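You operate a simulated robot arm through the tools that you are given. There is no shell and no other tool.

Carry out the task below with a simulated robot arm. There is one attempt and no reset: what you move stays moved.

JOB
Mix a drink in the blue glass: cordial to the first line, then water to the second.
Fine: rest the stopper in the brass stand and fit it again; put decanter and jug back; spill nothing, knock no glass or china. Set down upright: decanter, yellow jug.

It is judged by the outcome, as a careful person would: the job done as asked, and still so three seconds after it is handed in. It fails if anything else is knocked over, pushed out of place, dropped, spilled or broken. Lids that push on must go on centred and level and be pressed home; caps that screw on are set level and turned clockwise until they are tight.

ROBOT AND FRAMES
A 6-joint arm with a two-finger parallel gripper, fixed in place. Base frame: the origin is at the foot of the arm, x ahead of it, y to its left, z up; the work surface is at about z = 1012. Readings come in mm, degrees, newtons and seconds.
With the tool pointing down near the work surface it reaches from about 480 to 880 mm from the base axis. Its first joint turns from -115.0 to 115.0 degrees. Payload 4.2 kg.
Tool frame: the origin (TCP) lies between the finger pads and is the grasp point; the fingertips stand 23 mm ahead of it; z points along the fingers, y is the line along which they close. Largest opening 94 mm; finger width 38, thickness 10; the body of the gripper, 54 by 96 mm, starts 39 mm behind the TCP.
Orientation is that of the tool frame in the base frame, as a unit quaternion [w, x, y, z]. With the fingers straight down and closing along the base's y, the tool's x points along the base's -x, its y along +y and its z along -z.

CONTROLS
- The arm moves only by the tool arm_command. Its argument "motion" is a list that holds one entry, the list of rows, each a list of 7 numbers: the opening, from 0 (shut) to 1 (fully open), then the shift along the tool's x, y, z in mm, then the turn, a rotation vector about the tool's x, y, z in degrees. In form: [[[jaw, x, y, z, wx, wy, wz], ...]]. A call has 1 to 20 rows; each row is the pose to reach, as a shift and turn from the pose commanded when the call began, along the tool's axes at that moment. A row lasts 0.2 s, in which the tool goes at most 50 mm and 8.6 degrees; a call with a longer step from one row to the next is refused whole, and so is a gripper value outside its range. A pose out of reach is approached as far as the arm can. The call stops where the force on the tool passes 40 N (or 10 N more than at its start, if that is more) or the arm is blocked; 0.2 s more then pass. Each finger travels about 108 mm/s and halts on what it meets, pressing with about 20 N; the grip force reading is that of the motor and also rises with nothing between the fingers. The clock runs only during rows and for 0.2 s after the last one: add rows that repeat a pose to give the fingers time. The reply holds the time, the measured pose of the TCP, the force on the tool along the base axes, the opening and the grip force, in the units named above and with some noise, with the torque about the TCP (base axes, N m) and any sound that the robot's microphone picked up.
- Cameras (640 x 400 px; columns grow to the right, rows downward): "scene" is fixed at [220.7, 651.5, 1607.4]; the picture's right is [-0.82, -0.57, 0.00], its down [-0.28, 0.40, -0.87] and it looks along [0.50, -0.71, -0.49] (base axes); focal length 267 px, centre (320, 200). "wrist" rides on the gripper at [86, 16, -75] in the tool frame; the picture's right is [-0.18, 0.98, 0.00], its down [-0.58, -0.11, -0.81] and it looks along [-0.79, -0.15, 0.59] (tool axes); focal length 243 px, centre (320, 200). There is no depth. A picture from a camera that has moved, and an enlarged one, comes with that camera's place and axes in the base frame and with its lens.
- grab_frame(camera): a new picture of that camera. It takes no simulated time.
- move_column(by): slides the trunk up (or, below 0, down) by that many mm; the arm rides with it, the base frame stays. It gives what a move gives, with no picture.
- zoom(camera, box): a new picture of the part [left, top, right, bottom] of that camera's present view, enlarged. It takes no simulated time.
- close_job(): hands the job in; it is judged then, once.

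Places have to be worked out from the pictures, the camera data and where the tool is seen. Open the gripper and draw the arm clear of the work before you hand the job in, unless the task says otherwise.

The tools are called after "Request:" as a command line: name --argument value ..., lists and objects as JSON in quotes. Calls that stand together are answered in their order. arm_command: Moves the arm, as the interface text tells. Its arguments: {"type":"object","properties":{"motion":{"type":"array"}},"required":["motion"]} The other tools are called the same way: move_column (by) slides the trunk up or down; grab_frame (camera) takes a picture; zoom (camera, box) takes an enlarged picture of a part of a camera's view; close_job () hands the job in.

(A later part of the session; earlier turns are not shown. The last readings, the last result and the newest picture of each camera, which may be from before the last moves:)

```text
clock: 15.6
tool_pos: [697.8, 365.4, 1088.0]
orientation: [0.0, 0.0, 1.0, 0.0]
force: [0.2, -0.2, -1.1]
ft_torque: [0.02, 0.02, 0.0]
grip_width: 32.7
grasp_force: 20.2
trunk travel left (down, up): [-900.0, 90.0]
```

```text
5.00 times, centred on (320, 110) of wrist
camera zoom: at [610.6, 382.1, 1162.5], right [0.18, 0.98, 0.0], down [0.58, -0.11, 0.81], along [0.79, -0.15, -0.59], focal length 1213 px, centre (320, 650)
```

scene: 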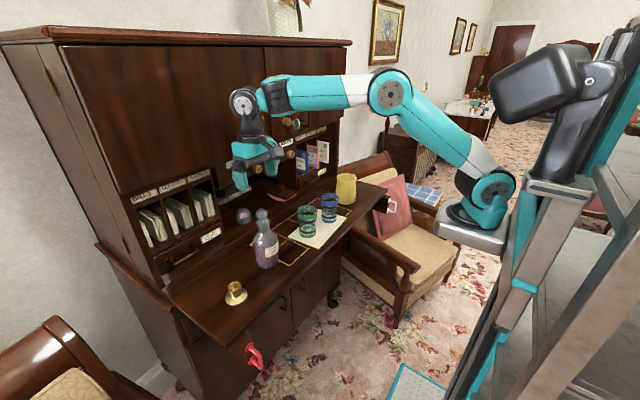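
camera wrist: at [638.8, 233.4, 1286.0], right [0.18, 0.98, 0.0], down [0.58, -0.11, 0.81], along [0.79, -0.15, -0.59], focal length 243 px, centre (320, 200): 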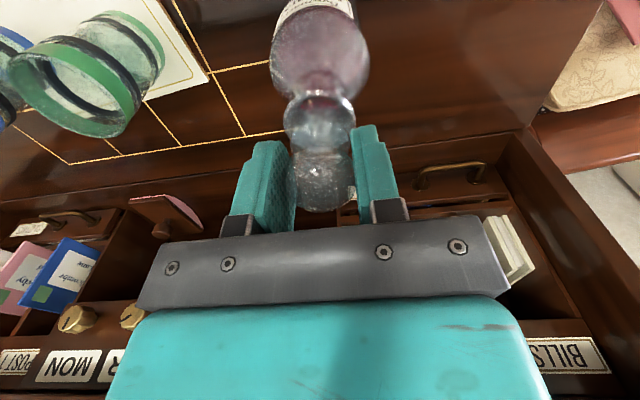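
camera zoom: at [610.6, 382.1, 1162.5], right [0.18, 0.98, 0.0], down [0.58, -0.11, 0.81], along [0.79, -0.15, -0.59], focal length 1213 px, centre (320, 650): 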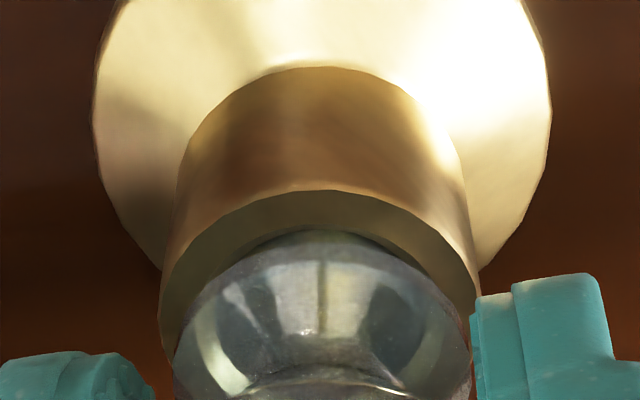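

There's still no contact force and the collar is nearly on the rim. I'll take two more 1 mm steps.

Request:
arm_command --motion '[[[0.2, 0, 0, 1, 0, 0, 0], [0.2, 0, 0, 2, 0, 0, 0], [0.2, 0, 0, 2, 0, 0, 0]]]'

Request:
zoom --camera "scene" --box '[222, 270, 246, 300]'

Request:
zoom --camera "wrist" --box '[280, 70, 360, 150]'

```text
clock: 16.4
tool_pos: [698.6, 364.7, 1085.9]
orientation: [0.0, 0.001, 1.0, 0.0]
force: [0.0, 1.0, -0.5]
ft_torque: [0.02, 0.01, -0.02]
grip_width: 32.6
grasp_force: 19.8
trunk travel left (down, up): [-900.0, 90.0]
```

```text
13.33 times, centred on (234, 285) of scene
camera zoom: at [220.7, 651.5, 1607.4], right [-0.82, -0.57, 0.0], down [-0.28, 0.4, -0.87], along [0.5, -0.71, -0.49], focal length 3557 px, centre (1467, -933)
```

zoom: 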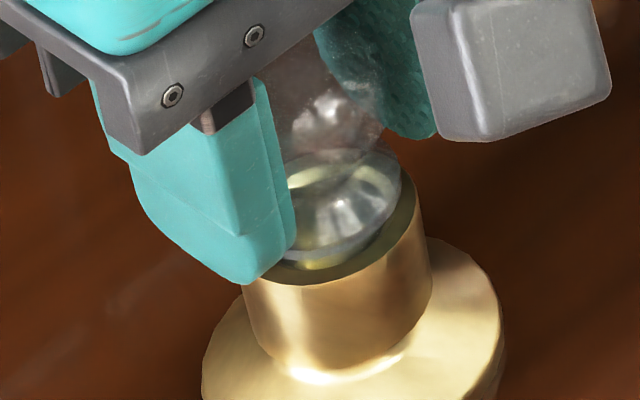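

```text
5.00 times, centred on (320, 110) of wrist
camera zoom: at [611.1, 381.8, 1160.9], right [0.18, 0.98, 0.0], down [0.58, -0.11, 0.81], along [0.79, -0.15, -0.59], focal length 1213 px, centre (320, 650)
```

zoom: 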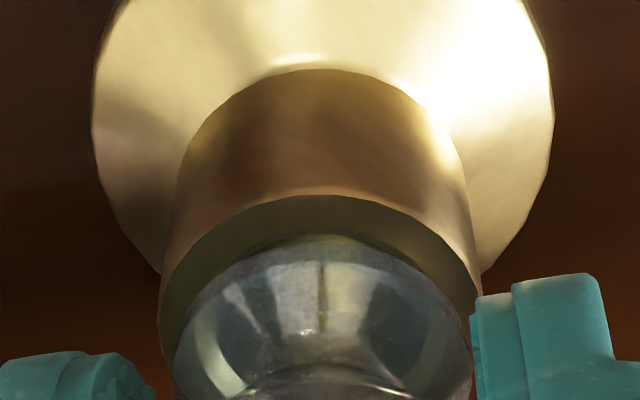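

Still no clear force. I'll continue another 2 mm in small steps.

Request:
arm_command --motion '[[[0.2, 0, 0, 1, 0, 0, 0], [0.2, 0, 0, 2, 0, 0, 0], [0.2, 0, 0, 2, 0, 0, 0]]]'

Request:
zoom --camera "scene" --box '[222, 270, 246, 300]'

Request:
zoom --camera "wrist" --box '[280, 70, 360, 150]'

```text
clock: 17.2
tool_pos: [698.6, 364.3, 1085.9]
orientation: [0.0, 0.0, 1.0, 0.002]
force: [-2.3, -2.0, 13.6]
ft_torque: [-0.09, 0.06, -0.04]
grip_width: 32.9
grasp_force: 19.9
trunk travel left (down, up): [-900.0, 90.0]
```

```text
13.33 times, centred on (234, 285) of scene
camera zoom: at [220.7, 651.5, 1607.4], right [-0.82, -0.57, 0.0], down [-0.28, 0.4, -0.87], along [0.5, -0.71, -0.49], focal length 3557 px, centre (1467, -933)
```

zoom: 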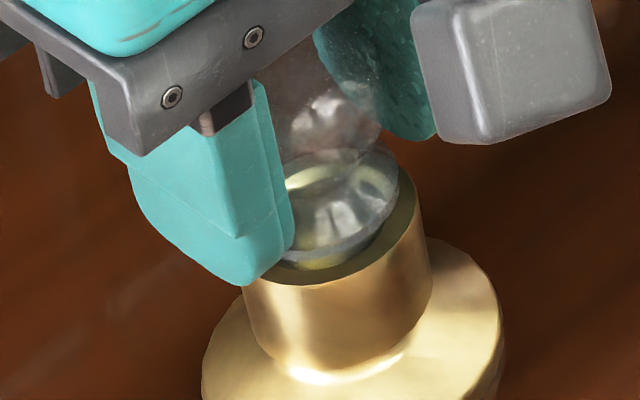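

```text
5.00 times, centred on (320, 110) of wrist
camera zoom: at [611.2, 381.8, 1160.2], right [0.18, 0.98, 0.0], down [0.58, -0.11, 0.81], along [0.79, -0.15, -0.59], focal length 1213 px, centre (320, 650)
```

zoom: 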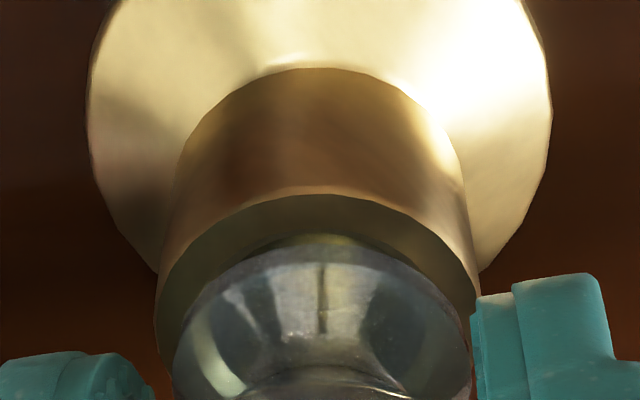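

The force rose to 13.6 N, so the stopper is seated in the stand. I'll back off 1.8 mm to relieve the pressure and open the fingers.

Request:
arm_command --motion '[[[0.2, 0, 0, -1.8, 0, 0, 0], [0.2, 0, 0, -1.8, 0, 0, 0], [0.4, 0, 0, -1.8, 0, 0, 0], [0.5, 0, 0, -1.8, 0, 0, 0], [0.65, 0, 0, -1.8, 0, 0, 0], [0.65, 0, 0, -1.8, 0, 0, 0]]]'

Request:
zoom --camera "scene" --box '[215, 255, 255, 305]'

Request:
grab_frame --camera "wrist"

```text
clock: 18.6
tool_pos: [698.7, 365.1, 1086.0]
orientation: [-0.001, 0.0, 1.0, 0.001]
force: [0.5, -0.3, 0.4]
ft_torque: [0.02, 0.03, 0.0]
grip_width: 61.1
grasp_force: 0.0
trunk travel left (down, up): [-900.0, 90.0]
```

```text
8.00 times, centred on (235, 280) of scene
camera zoom: at [220.7, 651.5, 1607.4], right [-0.82, -0.57, 0.0], down [-0.28, 0.4, -0.87], along [0.5, -0.71, -0.49], focal length 2134 px, centre (1000, -440)
```

zoom: 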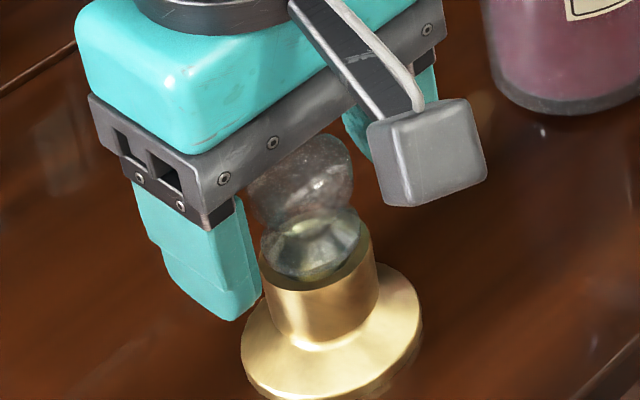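

```text
taken
camera wrist: at [611.2, 381.7, 1160.2], right [0.18, 0.98, 0.0], down [0.58, -0.11, 0.81], along [0.79, -0.15, -0.59], focal length 243 px, centre (320, 200)
```

wrist: 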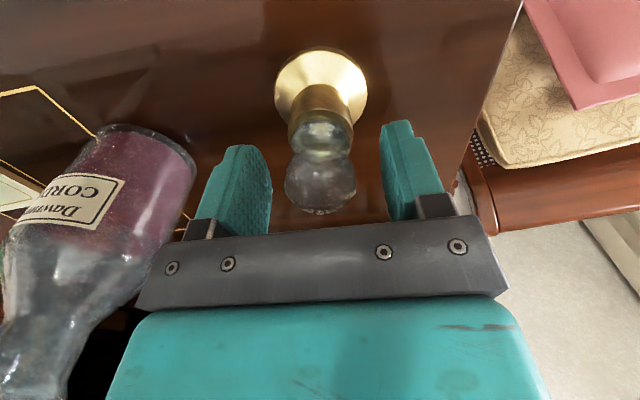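

The stopper stands upright in the brass stand and the fingers are clear of it. I'll raise the gripper straight up, then draw back to open air to prepare a sideways grip for the decanter.

Request:
arm_command --motion '[[[0.65, 0, 0, -8, 0, 0, 0], [0.65, 0, 0, -25, 0, 0, 0], [0.65, 0, 0, -50, 0, 0, 0], [0.7, 0, 0, -90, 0, 0, 0], [0.8, 0, 0, -130, 0, 0, 0], [0.9, 0, 0, -170, 0, 0, 0], [1, 15, -30, -200, 0, 0, 0], [1, 40, -65, -215, 0, 0, 0], [1, 60, -105, -215, 0, 0, 0], [1, 78, -150, -215, 0, 0, 0], [1, 78, -195, -215, 0, 0, 0], [1, 78, -215, -215, 0, 0, 0]]]'

Request:
grab_frame --camera "scene"

Request:
zoom --camera "scene" --box '[200, 240, 290, 310]'

```text
clock: 21.2
tool_pos: [621.7, 152.1, 1301.4]
orientation: [0.0, 0.0, 1.0, 0.0]
force: [0.3, -0.2, 0.3]
ft_torque: [0.01, -0.03, 0.02]
grip_width: 93.7
grasp_force: 0.1
out of reach, approached as far as the arm can: row 6
trunk travel left (down, up): [-900.0, 90.0]
```

```text
taken
```

scene: 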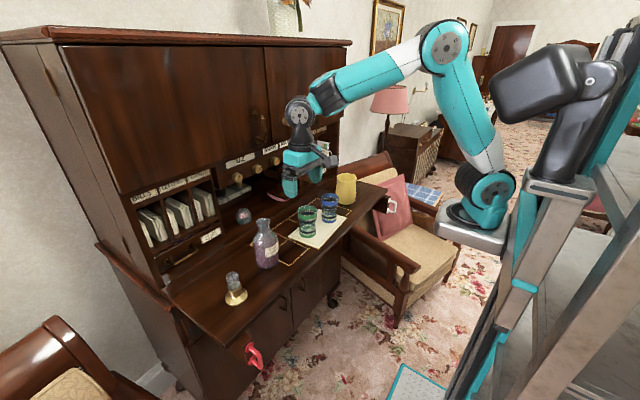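

```text
5.71 times, centred on (245, 275) of scene
camera zoom: at [220.7, 651.5, 1607.4], right [-0.82, -0.57, 0.0], down [-0.28, 0.4, -0.87], along [0.5, -0.71, -0.49], focal length 1524 px, centre (749, -229)
```

zoom: 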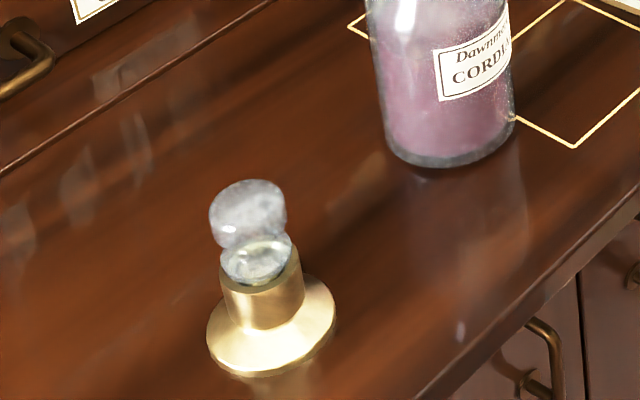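

The stopper is standing well in the stand. Now, in open air, I'll turn the tool about its own axis by 135° so that, once laid horizontal, the camera sits on top.

Request:
arm_command --motion '[[[1, 0, 0, 0, 0, 0, 8], [1, 0, 0, 0, 0, 0, 16], [1, 0, 0, 0, 0, 0, 24], [1, 0, 0, 0, 0, 0, 32], [1, 0, 0, 0, 0, 0, 40], [1, 0, 0, 0, 0, 0, 48], [1, 0, 0, 0, 0, 0, 56], [1, 0, 0, 0, 0, 0, 64], [1, 0, 0, 0, 0, 0, 72], [1, 0, 0, 0, 0, 0, 80], [1, 0, 0, 0, 0, 0, 88], [1, 0, 0, 0, 0, 0, 96], [1, 0, 0, 0, 0, 0, 104], [1, 0, 0, 0, 0, 0, 112], [1, 0, 0, 0, 0, 0, 120], [1, 0, 0, 0, 0, 0, 128], [1, 0, 0, 0, 0, 0, 135], [1, 0, 0, 0, 0, 0, 135]]]'

Request:
grab_frame --camera "scene"

Request:
grab_frame --camera "wrist"

```text
clock: 25.0
tool_pos: [620.2, 150.2, 1301.3]
orientation: [0.001, 0.924, 0.381, -0.001]
force: [-0.5, 0.9, -0.5]
ft_torque: [0.0, -0.01, 0.01]
grip_width: 94.0
grasp_force: 0.0
trunk travel left (down, up): [-900.0, 90.0]
```

```text
taken
```

scene: 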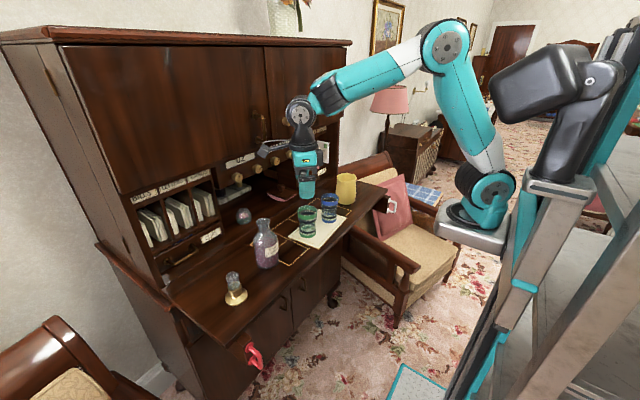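

```text
taken
camera wrist: at [691.8, 199.8, 1375.5], right [0.56, -0.83, 0.0], down [-0.49, -0.33, 0.81], along [-0.67, -0.45, -0.59], focal length 243 px, centre (320, 200)
```

wrist: 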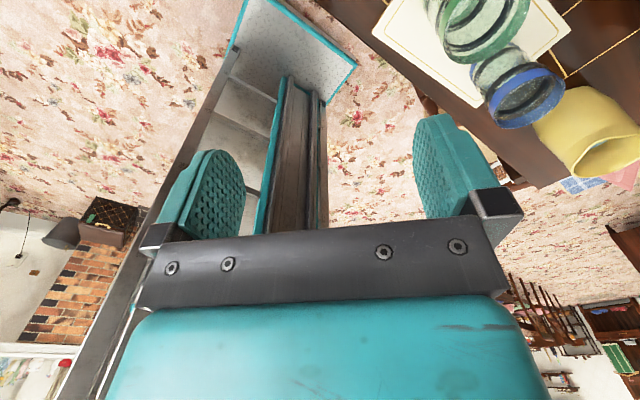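

The tool is turned as planned. Next I'll tip it from pointing down to pointing horizontally along (+x, +y), moving slightly forward so the wrist has room.

Request:
arm_command --motion '[[[1, 4, 0, 0, 0, 8, 0], [1, 8, 0, 0, 0, 16, 0], [1, 12, 0, 0, 0, 24, 0], [1, 16, 0, 0, 0, 32, 0], [1, 20, 0, 0, 0, 40, 0], [1, 24, 0, 0, 0, 48, 0], [1, 28, 0, 0, 0, 56, 0], [1, 32, 0, 0, 0, 64, 0], [1, 36, 0, 0, 0, 72, 0], [1, 40, 0, 0, 0, 80, 0], [1, 40, 0, 0, 0, 88, 0], [1, 40, 0, 0, 0, 90, 0], [1, 40, 0, 0, 0, 90, 0]]]'

Request:
grab_frame --camera "scene"

Request:
grab_frame --camera "wrist"

```text
clock: 27.8
tool_pos: [649.4, 178.3, 1301.3]
orientation: [-0.27, 0.653, 0.271, 0.653]
force: [-0.2, 0.3, -0.6]
ft_torque: [-0.02, 0.04, 0.01]
grip_width: 93.7
grasp_force: 0.1
trunk travel left (down, up): [-900.0, 90.0]
```

```text
taken
```

scene: 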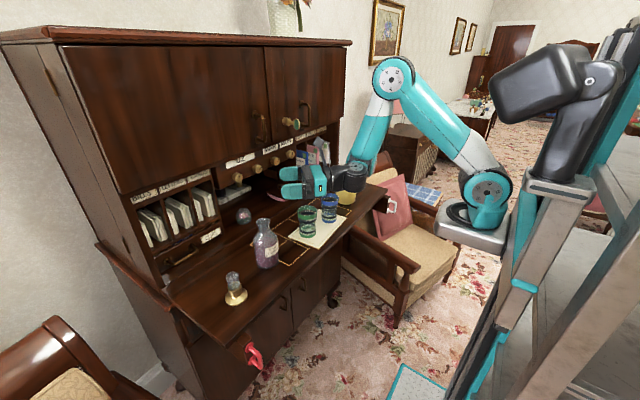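

```text
taken
camera wrist: at [607.2, 114.0, 1387.3], right [0.69, -0.7, -0.18], down [-0.65, -0.49, -0.58], along [0.31, 0.52, -0.79], focal length 243 px, centre (320, 200)
```

wrist: 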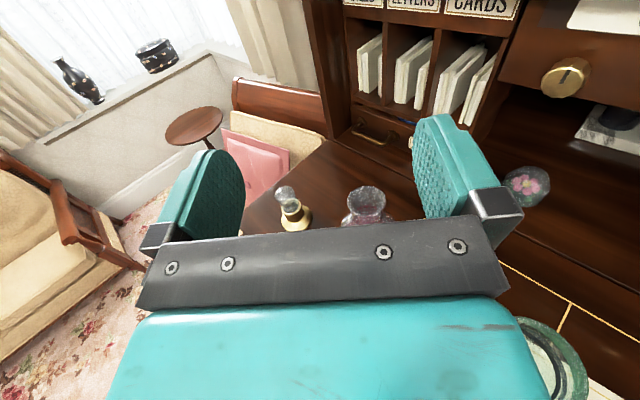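

The horizontal pose is reachable. I'll look closely at how the wrist sits behind the gripper, to judge the clearance to the desk edge and the glasses.

Request:
zoom --camera "scene" --box '[260, 110, 420, 230]'

```text
3.33 times, centred on (340, 170) of scene
camera zoom: at [220.7, 651.5, 1607.4], right [-0.82, -0.57, 0.0], down [-0.28, 0.4, -0.87], along [0.5, -0.71, -0.49], focal length 889 px, centre (253, 300)
```

zoom: 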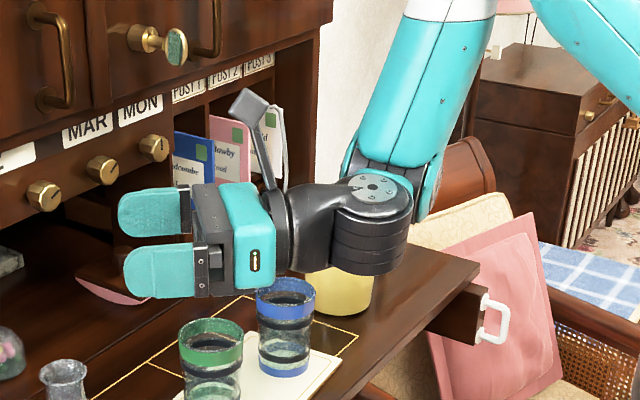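

The wrist stays compact, about 184 mm behind the grasp point and roughly level with it, so lowering it to the decanter is feasible. Before picking anything up, I'll rehearse the pouring pose with the gripper empty and high: tool pointing along +y, in front of the blue glass.

Request:
arm_command --motion '[[[1, -4, 14, -20, 3.75, 0, 0], [1, -8, 28, -39, 7.5, 0, 0], [1, -12, 42, -59, 11.25, 0, 0], [1, -16, 57, -78, 15, 0, 0], [1, -21, 71, -98, 18.75, 0, 0], [1, -25, 85, -118, 22.5, 0, 0], [1, -29, 99, -137, 26.25, 0, 0], [1, -33, 113, -157, 30, 0, 0], [1, -37, 127, -177, 33.75, 0, 0], [1, -41, 141, -196, 37.5, 0, 0], [1, -46, 156, -216, 41.25, 0, 0], [1, -50, 170, -235, 45, 0, 0], [1, -50, 170, -235, 45, 0, 0]]]'

Request:
grab_frame --camera "scene"

Request:
grab_frame --camera "wrist"

```text
clock: 30.6
tool_pos: [524.8, -75.7, 1208.0]
orientation: [-0.499, 0.501, 0.501, 0.499]
force: [-0.5, -0.3, 0.3]
ft_torque: [0.0, 0.01, -0.02]
grip_width: 93.8
grasp_force: 0.0
out of reach, approached as far as the arm can: row 1, 2, 3, 4, 5, 6, 7, 8, 9, 10, 11, 12, 13
trunk travel left (down, up): [-900.0, 90.0]
```

```text
taken
```

scene: 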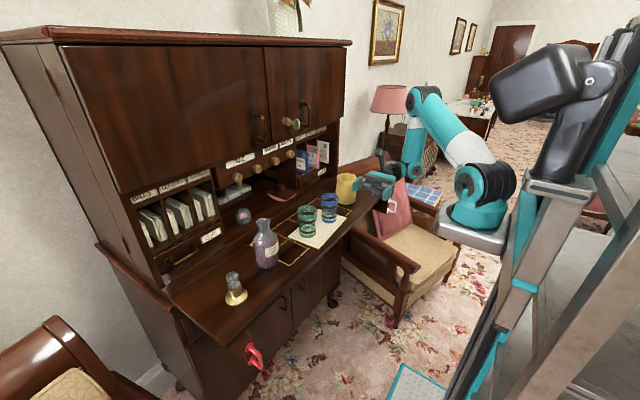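

```text
taken
camera wrist: at [540.7, -150.4, 1294.3], right [0.98, 0.0, -0.18], down [-0.11, -0.81, -0.58], along [-0.15, 0.59, -0.79], focal length 243 px, centre (320, 200)
```

wrist: 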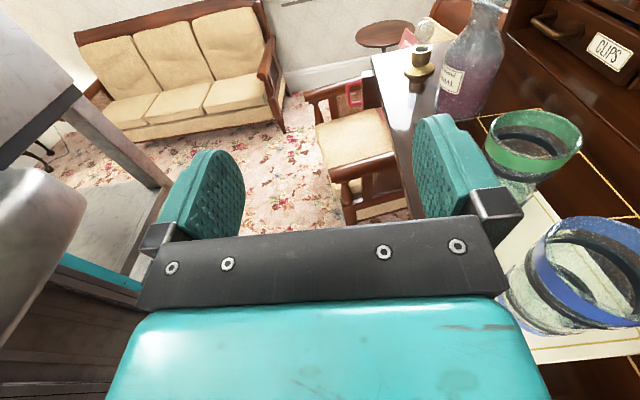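

The rehearsal pose wasn't fully reached: the orientation is right, but the tool stopped short at (525, -75, 1208). I'll repeat the same target with a short hold, to see whether it's a true limit or just the path.

Request:
arm_command --motion '[[[1, 0, 0, 0, 0, 0, 0], [1, 0, 0, 0, 0, 0, 0], [1, 0, 0, 0, 0, 0, 0]]]'

Request:
zoom --camera "scene" --box '[340, 60, 540, 260]'

```text
clock: 31.4
tool_pos: [526.2, -75.8, 1208.1]
orientation: [-0.5, 0.5, 0.5, 0.499]
force: [0.3, 0.0, -0.8]
ft_torque: [-0.01, 0.01, -0.02]
grip_width: 94.3
grasp_force: 0.1
trunk travel left (down, up): [-900.0, 90.0]
```

```text
2.00 times, centred on (440, 160) of scene
camera zoom: at [220.7, 651.5, 1607.4], right [-0.82, -0.57, 0.0], down [-0.28, 0.4, -0.87], along [0.5, -0.71, -0.49], focal length 534 px, centre (80, 280)
```

zoom: 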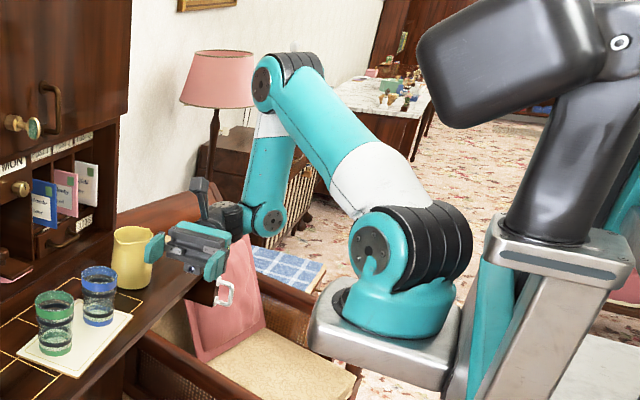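

The controller re-bases on the attained pose. I'll probe by moving forward (+x, tool y) in small steps, to learn where the limit is.

Request:
arm_command --motion '[[[1, 10, 10, 0, 0, 0, 0], [1, 20, 20, 0, 0, 0, 0], [1, 30, 30, 0, 0, 0, 0], [1, 40, 45, 0, 0, 0, 0], [1, 40, 60, 0, 0, 0, 0], [1, 40, 75, 0, 0, 0, 0]]]'

Request:
zoom --camera "scene" --box '[340, 60, 540, 260]'

```text
clock: 32.8
tool_pos: [526.9, -62.7, 1213.3]
orientation: [-0.499, 0.501, 0.5, 0.5]
force: [1.2, -0.1, -0.4]
ft_torque: [-0.01, -0.02, 0.02]
grip_width: 94.0
grasp_force: 0.0
out of reach, approached as far as the arm can: row 1, 2, 3, 4, 5, 6
trunk travel left (down, up): [-900.0, 90.0]
```

```text
2.00 times, centred on (440, 160) of scene
camera zoom: at [220.7, 651.5, 1607.4], right [-0.82, -0.57, 0.0], down [-0.28, 0.4, -0.87], along [0.5, -0.71, -0.49], focal length 534 px, centre (80, 280)
```

zoom: 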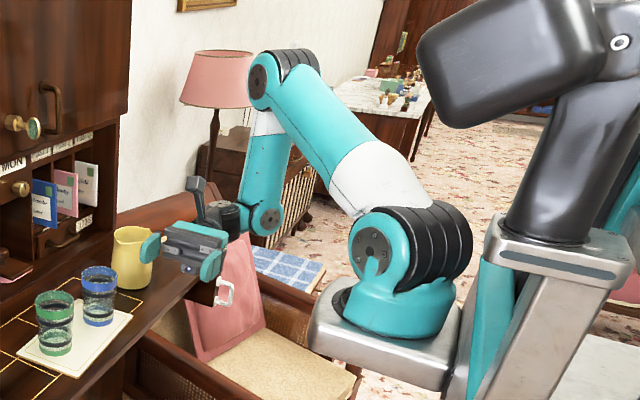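

The limit looks like how far the wrist can yaw relative to the arm. I'll try a smaller yaw of 65° at the actual pour spot, still high above everything.

Request:
arm_command --motion '[[[1, 5, 0, 0, -5, 0, 0], [1, 10, 0, 0, -10, 0, 0], [1, 15, 8, 0, -15, 0, 0], [1, 20, 18, 0, -20, 0, 0], [1, 25, 30, 0, -25, 0, 0], [1, 30, 42, 0, -25, 0, 0], [1, 35, 54, 1, -25, 0, 0], [1, 37, 64, 1, -25, 0, 0], [1, 37, 71, 1, -25, 0, 0], [1, 37, 71, 1, -25, 0, 0]]]'

Request:
grab_frame --camera "scene"

Request:
grab_frame --camera "wrist"

```text
clock: 35.0
tool_pos: [548.1, -65.5, 1237.0]
orientation: [-0.379, 0.598, 0.381, 0.595]
force: [0.3, -0.1, -0.5]
ft_torque: [-0.02, 0.0, 0.0]
grip_width: 94.0
grasp_force: 0.1
out of reach, approached as far as the arm can: row 5, 6, 7, 8, 9, 10
trunk travel left (down, up): [-900.0, 90.0]
```

```text
taken
```

scene: 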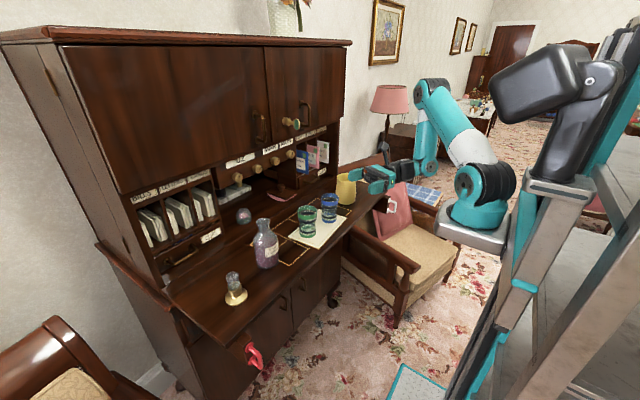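

```text
taken
camera wrist: at [529.9, -138.8, 1322.7], right [0.89, -0.42, -0.18], down [-0.44, -0.69, -0.58], along [0.11, 0.6, -0.8], focal length 243 px, centre (320, 200)
```

wrist: 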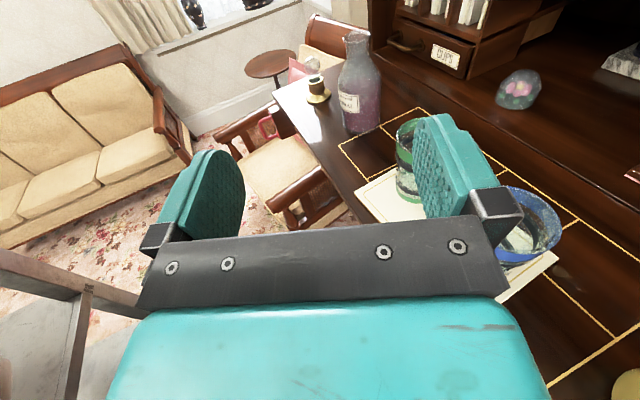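

All the stalls match the forearm hanging too steeply for a level tool, because the shoulder sits too high for this work. I'll raise the tool here and then slide the trunk down, so a horizontal tool works comfortably.

Request:
arm_command --motion '[[[1, 20, 0, 0, 0, 0, 0], [1, 45, 0, 0, 0, 0, 0], [1, 75, 0, 0, 0, 0, 0], [1, 105, 0, 0, 0, 0, 0], [1, 135, 0, 0, 0, 0, 0], [1, 160, 0, 0, 0, 0, 0], [1, 160, 0, 0, 0, 0, 0]]]'

```text
clock: 36.6
tool_pos: [530.0, -89.8, 1274.3]
orientation: [-0.38, 0.597, 0.382, 0.594]
force: [-0.1, 0.4, 0.4]
ft_torque: [0.02, 0.02, 0.0]
grip_width: 94.2
grasp_force: 0.0
out of reach, approached as far as the arm can: row 1, 2, 3, 4, 5, 6, 7
trunk travel left (down, up): [-900.0, 90.0]
```

Raising was limited as well, so my model of the limit is wrong. I'll look at the arm's actual posture before trying anything else.

Request:
zoom --camera "scene" --box '[340, 60, 540, 260]'

Request:
zoom --camera "scene" --box '[350, 80, 450, 200]'

Request:
grab_frame --camera "wrist"

```text
2.00 times, centred on (440, 160) of scene
camera zoom: at [220.7, 651.5, 1607.4], right [-0.82, -0.57, 0.0], down [-0.28, 0.4, -0.87], along [0.5, -0.71, -0.49], focal length 534 px, centre (80, 280)
```

zoom: 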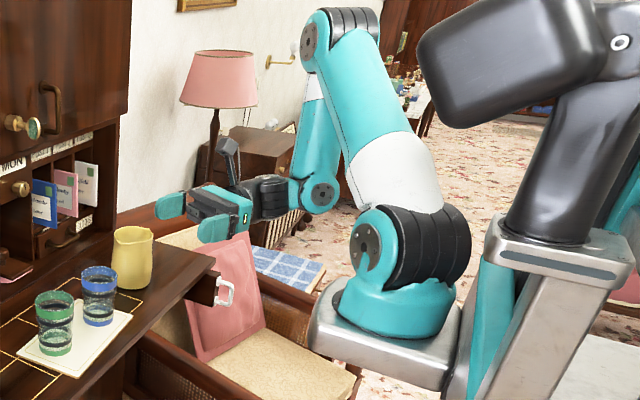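

```text
3.33 times, centred on (400, 140) of scene
camera zoom: at [220.7, 651.5, 1607.4], right [-0.82, -0.57, 0.0], down [-0.28, 0.4, -0.87], along [0.5, -0.71, -0.49], focal length 889 px, centre (53, 400)
```

zoom: 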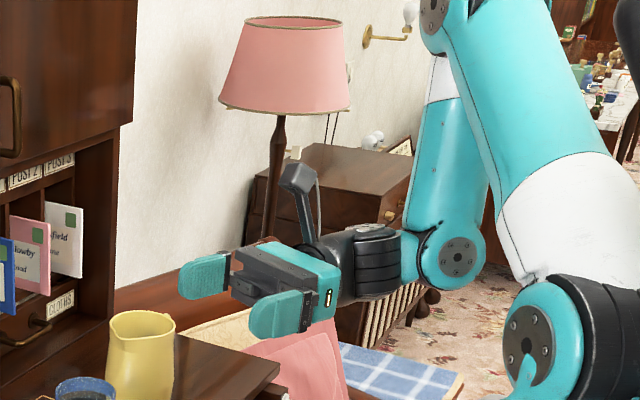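

```text
taken
camera wrist: at [511.3, -163.8, 1361.3], right [0.89, -0.41, -0.18], down [-0.44, -0.69, -0.58], along [0.11, 0.6, -0.8], focal length 243 px, centre (320, 200)
```

wrist: 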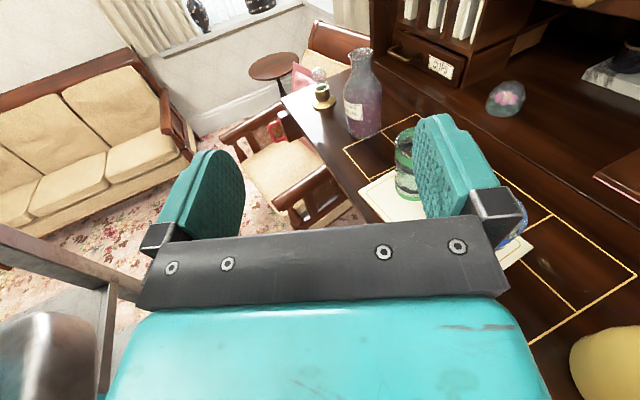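

The arm folds awkwardly when the tool points far sideways of its own plane. A better plan is to pour from the near-right side of the blue glass, with the tool yawed about -45°, so the wrist stays in line with the arm. I'll go back to yaw 0 in open air first.

Request:
arm_command --motion '[[[1, 2, -1, 15, -5, 0, 0], [1, 4, -1, 30, -10, 0, 0], [1, 6, -2, 45, -15, 0, 0], [1, 8, -2, 60, -20, 0, 0], [1, 10, -3, 76, -26, 0, 0], [1, 12, -3, 91, -32, 0, 0], [1, 14, -4, 106, -38, 0, 0], [1, 17, -5, 122, -44, 0, 0], [1, 19, -5, 137, -50, 0, 0], [1, 21, -6, 152, -55, 0, 0], [1, 23, -6, 168, -60, 0, 0], [1, 25, -7, 183, -65, 0, 0], [1, 25, -7, 183, -65, 0, 0]]]'

Request:
grab_frame --camera "scene"

```text
clock: 39.4
tool_pos: [613.6, 74.2, 1298.0]
orientation: [0.0, 0.707, -0.001, 0.707]
force: [-0.5, 0.4, 0.3]
ft_torque: [0.01, -0.01, 0.03]
grip_width: 94.1
grasp_force: 0.1
out of reach, approached as far as the arm can: row 1, 2, 3, 4, 5, 6, 7, 8, 9, 10, 11, 12, 13
trunk travel left (down, up): [-900.0, 90.0]
```

```text
taken
```

scene: 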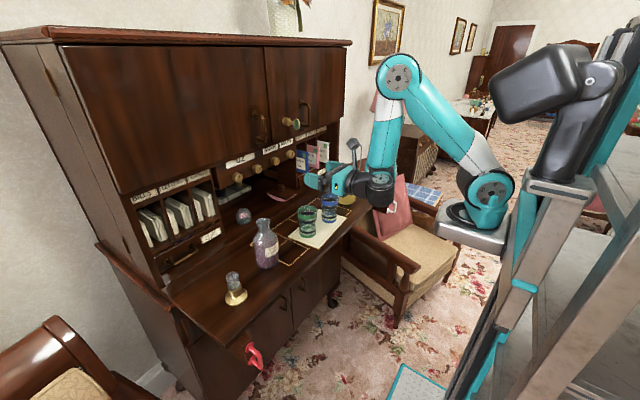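

At yaw 0 the only limit here is an inner one (the arm folded too close). I'll move outward a little to get off it, then lower the trunk by 150 mm and re-check.

Request:
arm_command --motion '[[[1, 0, 0, 15, 0, 0, 0], [1, 0, 0, 30, 0, 0, 0], [1, 5, -10, 40, 0, 0, 0], [1, 10, -20, 40, 0, 0, 0], [1, 10, -20, 40, 0, 0, 0]]]'

```text
clock: 40.6
tool_pos: [640.9, 86.1, 1294.2]
orientation: [0.0, 0.705, 0.0, 0.709]
force: [-0.5, 0.4, 0.4]
ft_torque: [0.02, 0.01, 0.0]
grip_width: 93.8
grasp_force: 0.0
out of reach, approached as far as the arm can: row 3, 4, 5
trunk travel left (down, up): [-900.0, 90.0]
```

It seems limited upwards at this height. I'll look at the joint posture once more before lowering the trunk.

Request:
zoom --camera "scene" --box '[300, 40, 500, 240]'

Request:
zoom --camera "scene" --box '[290, 130, 410, 220]'

```text
2.00 times, centred on (400, 140) of scene
camera zoom: at [220.7, 651.5, 1607.4], right [-0.82, -0.57, 0.0], down [-0.28, 0.4, -0.87], along [0.5, -0.71, -0.49], focal length 534 px, centre (160, 320)
```

zoom: 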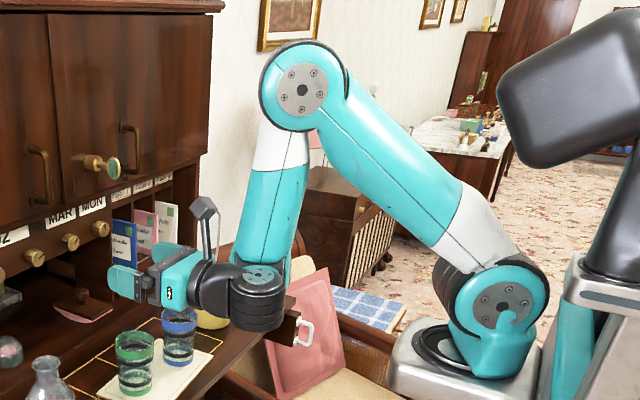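

```text
4.44 times, centred on (350, 175) of scene
camera zoom: at [220.7, 651.5, 1607.4], right [-0.82, -0.57, 0.0], down [-0.28, 0.4, -0.87], along [0.5, -0.71, -0.49], focal length 1186 px, centre (187, 311)
```

zoom: 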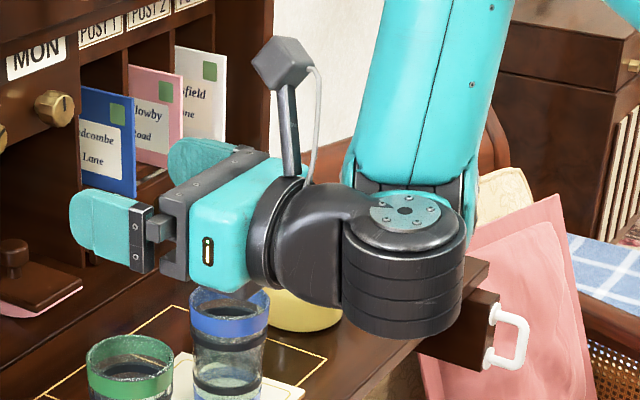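

I'll probe in the direction I actually need, forward and down, while still clear of everything. The decanter lip is at z 1168 and y 217.

Request:
arm_command --motion '[[[1, -10, 0, 5, 0, 0, 0], [1, -20, 0, 15, 0, 0, 0], [1, -30, 0, 25, 0, 0, 0], [1, -40, 0, 35, 0, 0, 0], [1, -45, 0, 40, 0, 0, 0], [1, -45, 0, 40, 0, 0, 0]]]'

```text
clock: 42.0
tool_pos: [680.1, 84.8, 1249.9]
orientation: [0.0, 0.707, 0.001, 0.707]
force: [-1.2, 0.0, -0.5]
ft_torque: [-0.04, 0.0, 0.02]
grip_width: 94.0
grasp_force: 0.0
trunk travel left (down, up): [-900.0, 90.0]
```

That worked cleanly, so the limit is only on height. Now I'll rehearse the new pour position: yaw -45°, near (617, -171), at z 1200 above the glasses.

Request:
arm_command --motion '[[[1, -4, 21, -5, -3.75, 0, 0], [1, -8, 43, -10, -7.5, 0, 0], [1, -12, 64, -16, -11.25, 0, 0], [1, -16, 85, -21, -15, 0, 0], [1, -20, 107, -26, -18.75, 0, 0], [1, -25, 128, -31, -22.5, 0, 0], [1, -29, 149, -37, -26.25, 0, 0], [1, -33, 171, -42, -30, 0, 0], [1, -37, 192, -47, -33.75, 0, 0], [1, -41, 213, -52, -37.5, 0, 0], [1, -46, 235, -58, -41.25, 0, 0], [1, -50, 256, -63, -45, 0, 0], [1, -50, 256, -63, -45, 0, 0]]]'

Request:
grab_frame --camera "scene"

Request:
grab_frame --camera "wrist"

```text
clock: 44.8
tool_pos: [637.9, -264.9, 1232.9]
orientation: [0.268, 0.656, -0.269, 0.653]
force: [-0.6, -0.8, -0.1]
ft_torque: [0.01, 0.0, 0.02]
grip_width: 94.0
grasp_force: 0.1
out of reach, approached as far as the arm can: row 2, 3, 4, 5, 6, 7, 8, 9, 10, 11, 12, 13
trunk travel left (down, up): [-900.0, 90.0]
```

```text
taken
```

scene: 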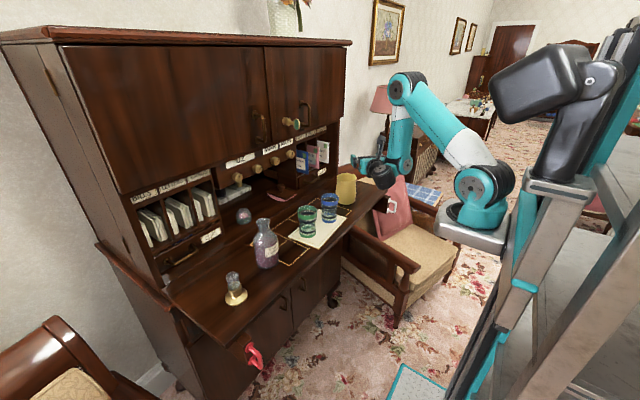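

```text
taken
camera wrist: at [572.6, -223.0, 1318.4], right [-0.69, -0.7, -0.18], down [-0.5, 0.65, -0.58], along [0.52, -0.31, -0.79], focal length 243 px, centre (320, 200)
```

wrist: 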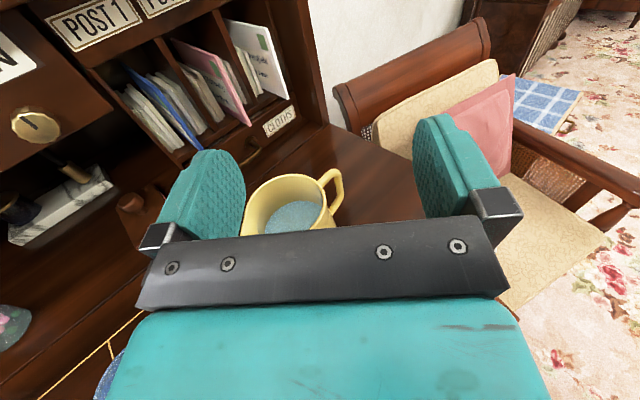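

The stall positions now show a clear pattern: the wrist can point at most about 20° to the right of the arm's own direction. Pouring with yaw -30° and gripping the decanter with yaw +30° both stay within that. I'll rehearse the -30° pour pose at z 1170.

Request:
arm_command --motion '[[[1, -5, -9, -8.6, 2.5, 0, 0], [1, -12, -18, -17.2, 5, 0, 0], [1, -22, -27, -25.9, 7.5, 0, 0], [1, -34, -36, -34.5, 10, 0, 0], [1, -48, -45, -43, 12.5, 0, 0], [1, -62, -54, -51.7, 15, 0, 0], [1, -62, -54, -51.7, 15, 0, 0]]]'

Request:
grab_frame --camera "scene"

Request:
grab_frame --camera "wrist"

```text
clock: 46.1
tool_pos: [644.0, -197.6, 1179.5]
orientation: [0.19, 0.685, -0.186, 0.678]
force: [10.4, -4.5, -4.3]
ft_torque: [0.34, 0.63, 0.15]
grip_width: 94.0
grasp_force: 0.1
out of reach, approached as far as the arm can: row 5, 6
trunk travel left (down, up): [-900.0, 90.0]
stopped in row 6: the force on the tool passed its limit at 52 N (the readings are from after the stop); the commanded pose is now the measured one
```

```text
taken
```

scene: 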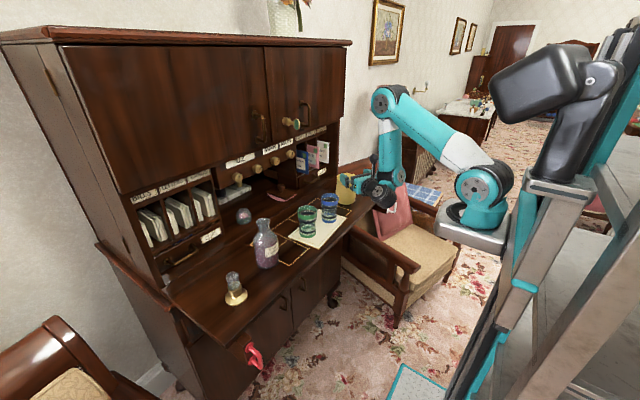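

```text
taken
camera wrist: at [572.2, -173.2, 1265.5], right [-0.5, -0.85, -0.18], down [-0.64, 0.5, -0.58], along [0.57, -0.18, -0.8], focal length 243 px, centre (320, 200)
```

wrist: 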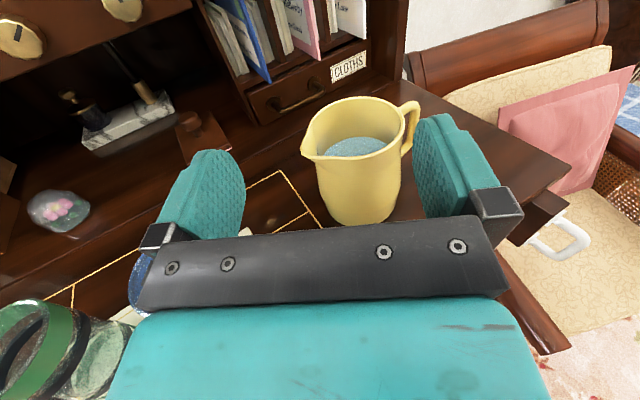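

The arm felt a contact of about 52 N and stopped. I need to see what touched: the tool is above all the tableware, so the camera bracket against the forearm is my suspect.

Request:
zoom --camera "scene" --box '[320, 120, 440, 220]'

Request:
zoom --camera "scene" --box '[280, 165, 380, 250]'

```text
4.00 times, centred on (380, 170) of scene
camera zoom: at [220.7, 651.5, 1607.4], right [-0.82, -0.57, 0.0], down [-0.28, 0.4, -0.87], along [0.5, -0.71, -0.49], focal length 1067 px, centre (80, 320)
```

zoom: 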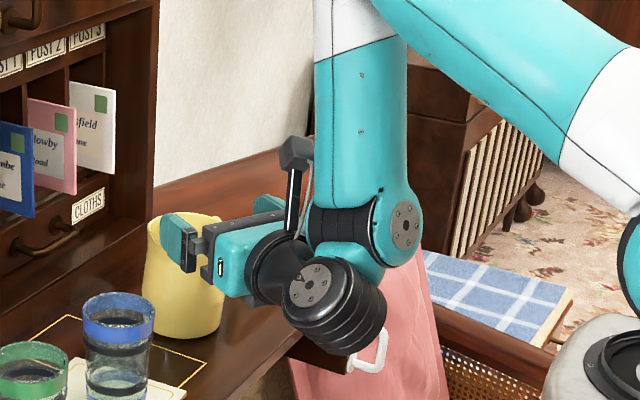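

```text
4.71 times, centred on (330, 208) of scene
camera zoom: at [220.7, 651.5, 1607.4], right [-0.82, -0.57, 0.0], down [-0.28, 0.4, -0.87], along [0.5, -0.71, -0.49], focal length 1255 px, centre (273, 165)
```

zoom: 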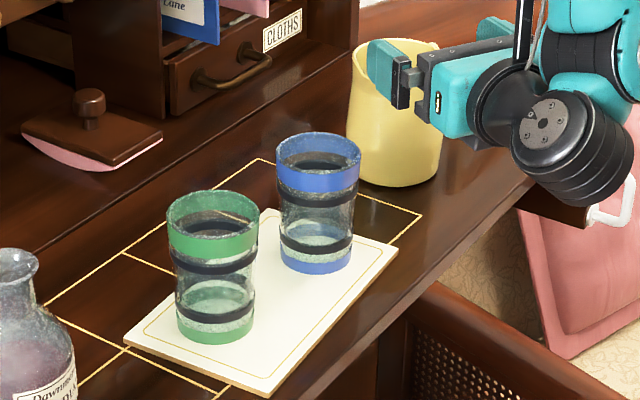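

It does look like the camera bracket meeting the arm's own forearm; jug and glasses look undisturbed. I'll back away forward and up, away from the forearm, then return to the yaw +30° region over open desk.

Request:
arm_command --motion '[[[1, 5, 0, 5, 0, 0, 0], [1, 15, 0, 15, 0, 0, 0], [1, 30, 5, 25, 0, 0, 0], [1, 40, 10, 35, 0, 0, 0]]]'

Request:
zoom --camera "scene" --box '[320, 110, 440, 220]'

```text
clock: 47.1
tool_pos: [669.4, -225.0, 1216.7]
orientation: [0.191, 0.685, -0.186, 0.678]
force: [-0.1, 0.8, 0.1]
ft_torque: [0.02, 0.03, 0.0]
grip_width: 94.1
grasp_force: 0.1
trunk travel left (down, up): [-900.0, 90.0]
```

```text
3.64 times, centred on (380, 165) of scene
camera zoom: at [220.7, 651.5, 1607.4], right [-0.82, -0.57, 0.0], down [-0.28, 0.4, -0.87], along [0.5, -0.71, -0.49], focal length 970 px, centre (102, 327)
```

zoom: 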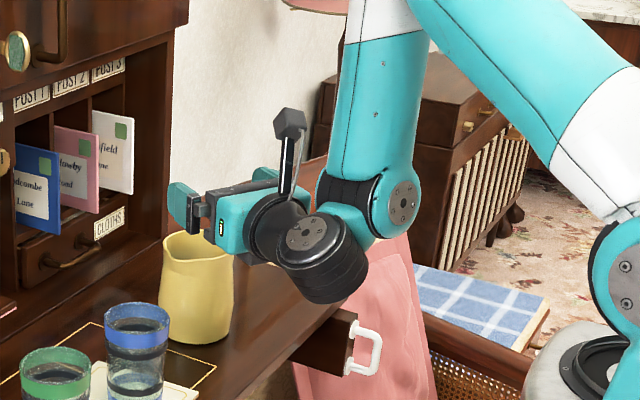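

The contact is gone. I'll swing back over to the middle of the desk at yaw +25°, at z 1250, where the wrist posture was comfortable.

Request:
arm_command --motion '[[[1, 2, -20, -10, 4, 0, 0], [1, 4, -41, -21, 8, 0, 0], [1, 7, -62, -32, 12, 0, 0], [1, 9, -82, -42, 16, 0, 0], [1, 12, -103, -53, 20, 0, 0], [1, 14, -124, -64, 24, 0, 0], [1, 17, -145, -75, 28, 0, 0], [1, 19, -165, -85, 32, 0, 0], [1, 21, -186, -96, 36, 0, 0], [1, 24, -207, -107, 40, 0, 0], [1, 26, -227, -117, 44, 0, 0], [1, 28, -248, -128, 48, 0, 0], [1, 31, -269, -139, 52, 0, 0], [1, 33, -289, -149.4, 56, 0, 0], [1, 33, -289, -149.4, 56, 0, 0]]]'

Request:
zoom --camera "scene" --box '[240, 40, 540, 260]'

```text
clock: 50.4
tool_pos: [686.0, 114.2, 1251.5]
orientation: [-0.151, 0.695, 0.153, 0.687]
force: [-0.3, 1.0, -0.5]
ft_torque: [0.0, -0.01, -0.01]
grip_width: 93.8
grasp_force: 0.0
out of reach, approached as far as the arm can: row 14, 15
trunk travel left (down, up): [-900.0, 90.0]
```

```text
1.82 times, centred on (390, 150) of scene
camera zoom: at [220.7, 651.5, 1607.4], right [-0.82, -0.57, 0.0], down [-0.28, 0.4, -0.87], along [0.5, -0.71, -0.49], focal length 485 px, centre (193, 291)
```

zoom: 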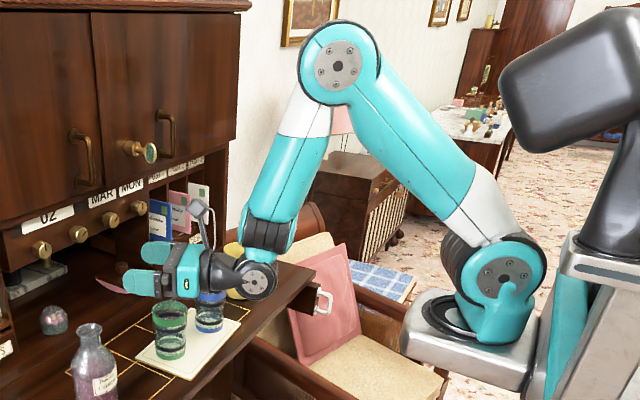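

The tool is safe at z 1251. Lowering the shoulder should lean the forearm back, away from the camera. I'll lower the trunk by 60 mm (the tool drops to about 1191, still above everything) and then test raising the tool.

Request:
move_column --by -60

Request:
arm_command --motion '[[[1, 15, 0, 0, -1, 0, 0], [1, 30, 0, 0, -2, 0, 0], [1, 45, 0, 0, -3, 0, 0], [1, 60, 0, 0, -4, 0, 0], [1, 60, 0, 0, -5, 0, 0]]]'

```text
clock: 51.4
tool_pos: [685.4, 112.8, 1191.2]
orientation: [-0.15, 0.695, 0.152, 0.687]
force: [0.4, 0.6, 0.1]
ft_torque: [-0.02, 0.0, 0.0]
grip_width: 94.2
grasp_force: 0.0
trunk travel left (down, up): [-840.0, 150.0]
```

```text
clock: 52.5
tool_pos: [670.5, 104.3, 1233.7]
orientation: [-0.12, 0.7, 0.122, 0.693]
force: [-0.1, -0.4, -0.4]
ft_torque: [0.02, -0.01, -0.01]
grip_width: 94.1
grasp_force: 0.0
out of reach, approached as far as the arm can: row 1, 2, 3, 4, 5
trunk travel left (down, up): [-840.0, 150.0]
```

Raising is still limited. I need to understand the wrist, so I'll take enlarged views of the current arm posture.

Request:
zoom --camera "scene" --box '[290, 80, 410, 210]'

Request:
zoom --camera "scene" --box '[310, 30, 530, 260]'

```text
3.08 times, centred on (350, 145) of scene
camera zoom: at [220.7, 651.5, 1607.4], right [-0.82, -0.57, 0.0], down [-0.28, 0.4, -0.87], along [0.5, -0.71, -0.49], focal length 821 px, centre (228, 369)
```

zoom: 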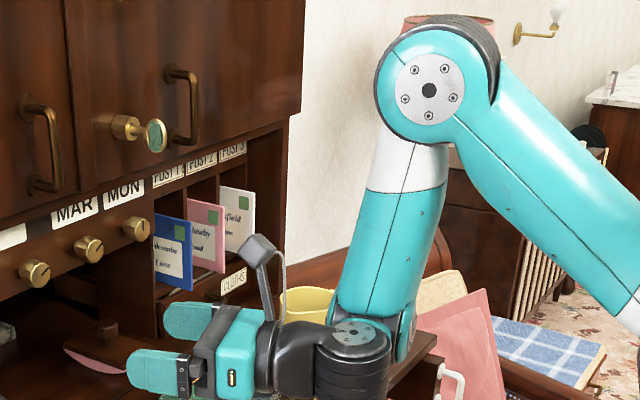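

```text
1.74 times, centred on (420, 145) of scene
camera zoom: at [220.7, 651.5, 1607.4], right [-0.82, -0.57, 0.0], down [-0.28, 0.4, -0.87], along [0.5, -0.71, -0.49], focal length 464 px, centre (146, 296)
```

zoom: 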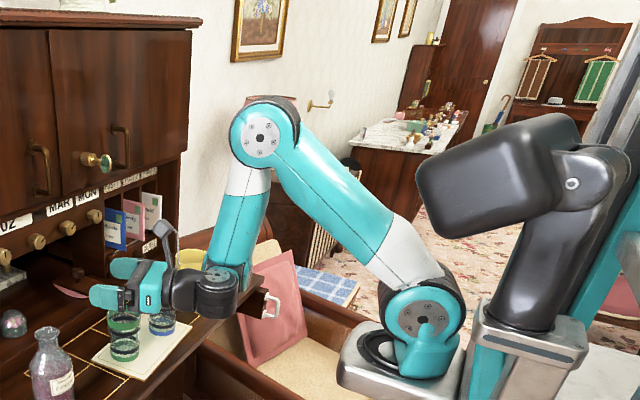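

The wrist joint has flipped between two configurations, which explains the erratic limits. I'll restore the trunk, go back to the tool-down pose where the arm began, and then pitch up strictly in the arm's own plane.

Request:
move_column --by 60

Request:
arm_command --motion '[[[1, 0, 0, 0, 0, -8, 0], [1, 0, 0, 0, 0, -16, 0], [1, 0, 0, 0, 0, -24, 0], [1, 0, 0, 0, 0, -32, 0], [1, 0, 0, 0, 0, -40, 0], [1, 0, 0, 0, 0, -48, 0], [1, 0, 0, 0, 0, -56, 0], [1, 0, 0, 0, 0, -64, 0], [1, 0, 0, 0, 0, -72, 0], [1, 0, 0, 0, 0, -80, 0], [1, 0, 0, 0, 0, -88, 0], [1, 0, 0, 0, 0, -90, 0], [1, 0, 0, 0, 0, -90, 0]]]'

Request:
zoom --camera "scene" --box '[240, 20, 540, 260]'

```text
clock: 53.5
tool_pos: [670.5, 104.2, 1293.7]
orientation: [-0.121, 0.7, 0.123, 0.693]
force: [-0.8, 0.0, -0.2]
ft_torque: [-0.03, 0.01, 0.03]
grip_width: 94.0
grasp_force: 0.0
trunk travel left (down, up): [-900.0, 90.0]
```

```text
clock: 56.4
tool_pos: [369.8, -35.9, 886.6]
orientation: [-0.003, 0.979, 0.169, 0.114]
force: [-0.2, -0.5, -0.3]
ft_torque: [0.02, -0.01, 0.02]
grip_width: 94.1
grasp_force: 0.0
out of reach, approached as far as the arm can: row 1, 2, 3, 4, 5, 6, 7, 8, 9, 10, 11, 12, 13
trunk travel left (down, up): [-900.0, 90.0]
```

```text
1.67 times, centred on (390, 140) of scene
camera zoom: at [220.7, 651.5, 1607.4], right [-0.82, -0.57, 0.0], down [-0.28, 0.4, -0.87], along [0.5, -0.71, -0.49], focal length 445 px, centre (203, 300)
```

zoom: 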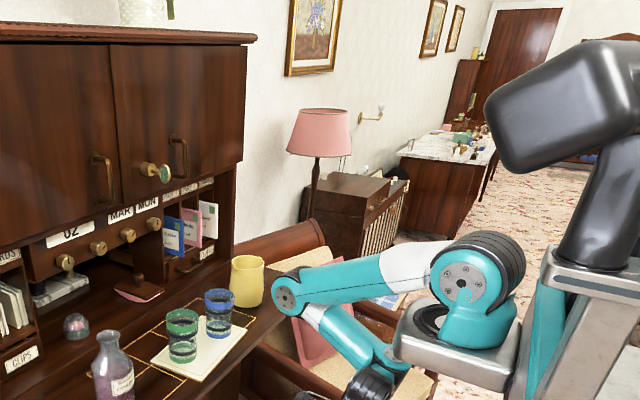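

The last move folded the arm down in front of the desk. Nothing was touched, but the wrist is in the wrong configuration. I'll retrace gently back up to a level tool in front of the desk, checking for trouble.

Request:
arm_command --motion '[[[1, 21.8, 1.9, -19.7, 0, 4.8, 0], [1, 43.6, 3.9, -39.4, 0, 9.6, 0], [1, 65.4, 5.8, -59.1, 0, 14.4, 0], [1, 87.2, 7.8, -78.8, 0, 19.2, 0], [1, 109, 9.7, -98.4, 0, 24, 0], [1, 130.8, 11.6, -118.1, 0, 28.8, 0]]]'

Request:
grab_frame --camera "scene"

```text
clock: 57.8
tool_pos: [509.6, 0.2, 979.5]
orientation: [-0.045, 0.919, 0.165, 0.355]
force: [-0.3, 0.5, -0.8]
ft_torque: [0.03, -0.01, 0.0]
grip_width: 93.8
grasp_force: 0.1
out of reach, approached as far as the arm can: row 1, 2, 3, 4, 5, 6
trunk travel left (down, up): [-900.0, 90.0]
```

```text
taken
```

scene: 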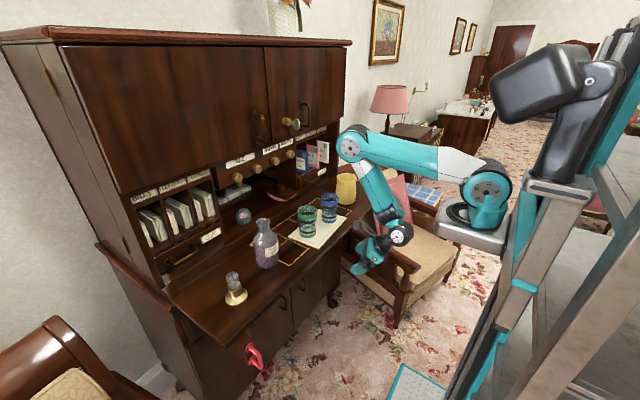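

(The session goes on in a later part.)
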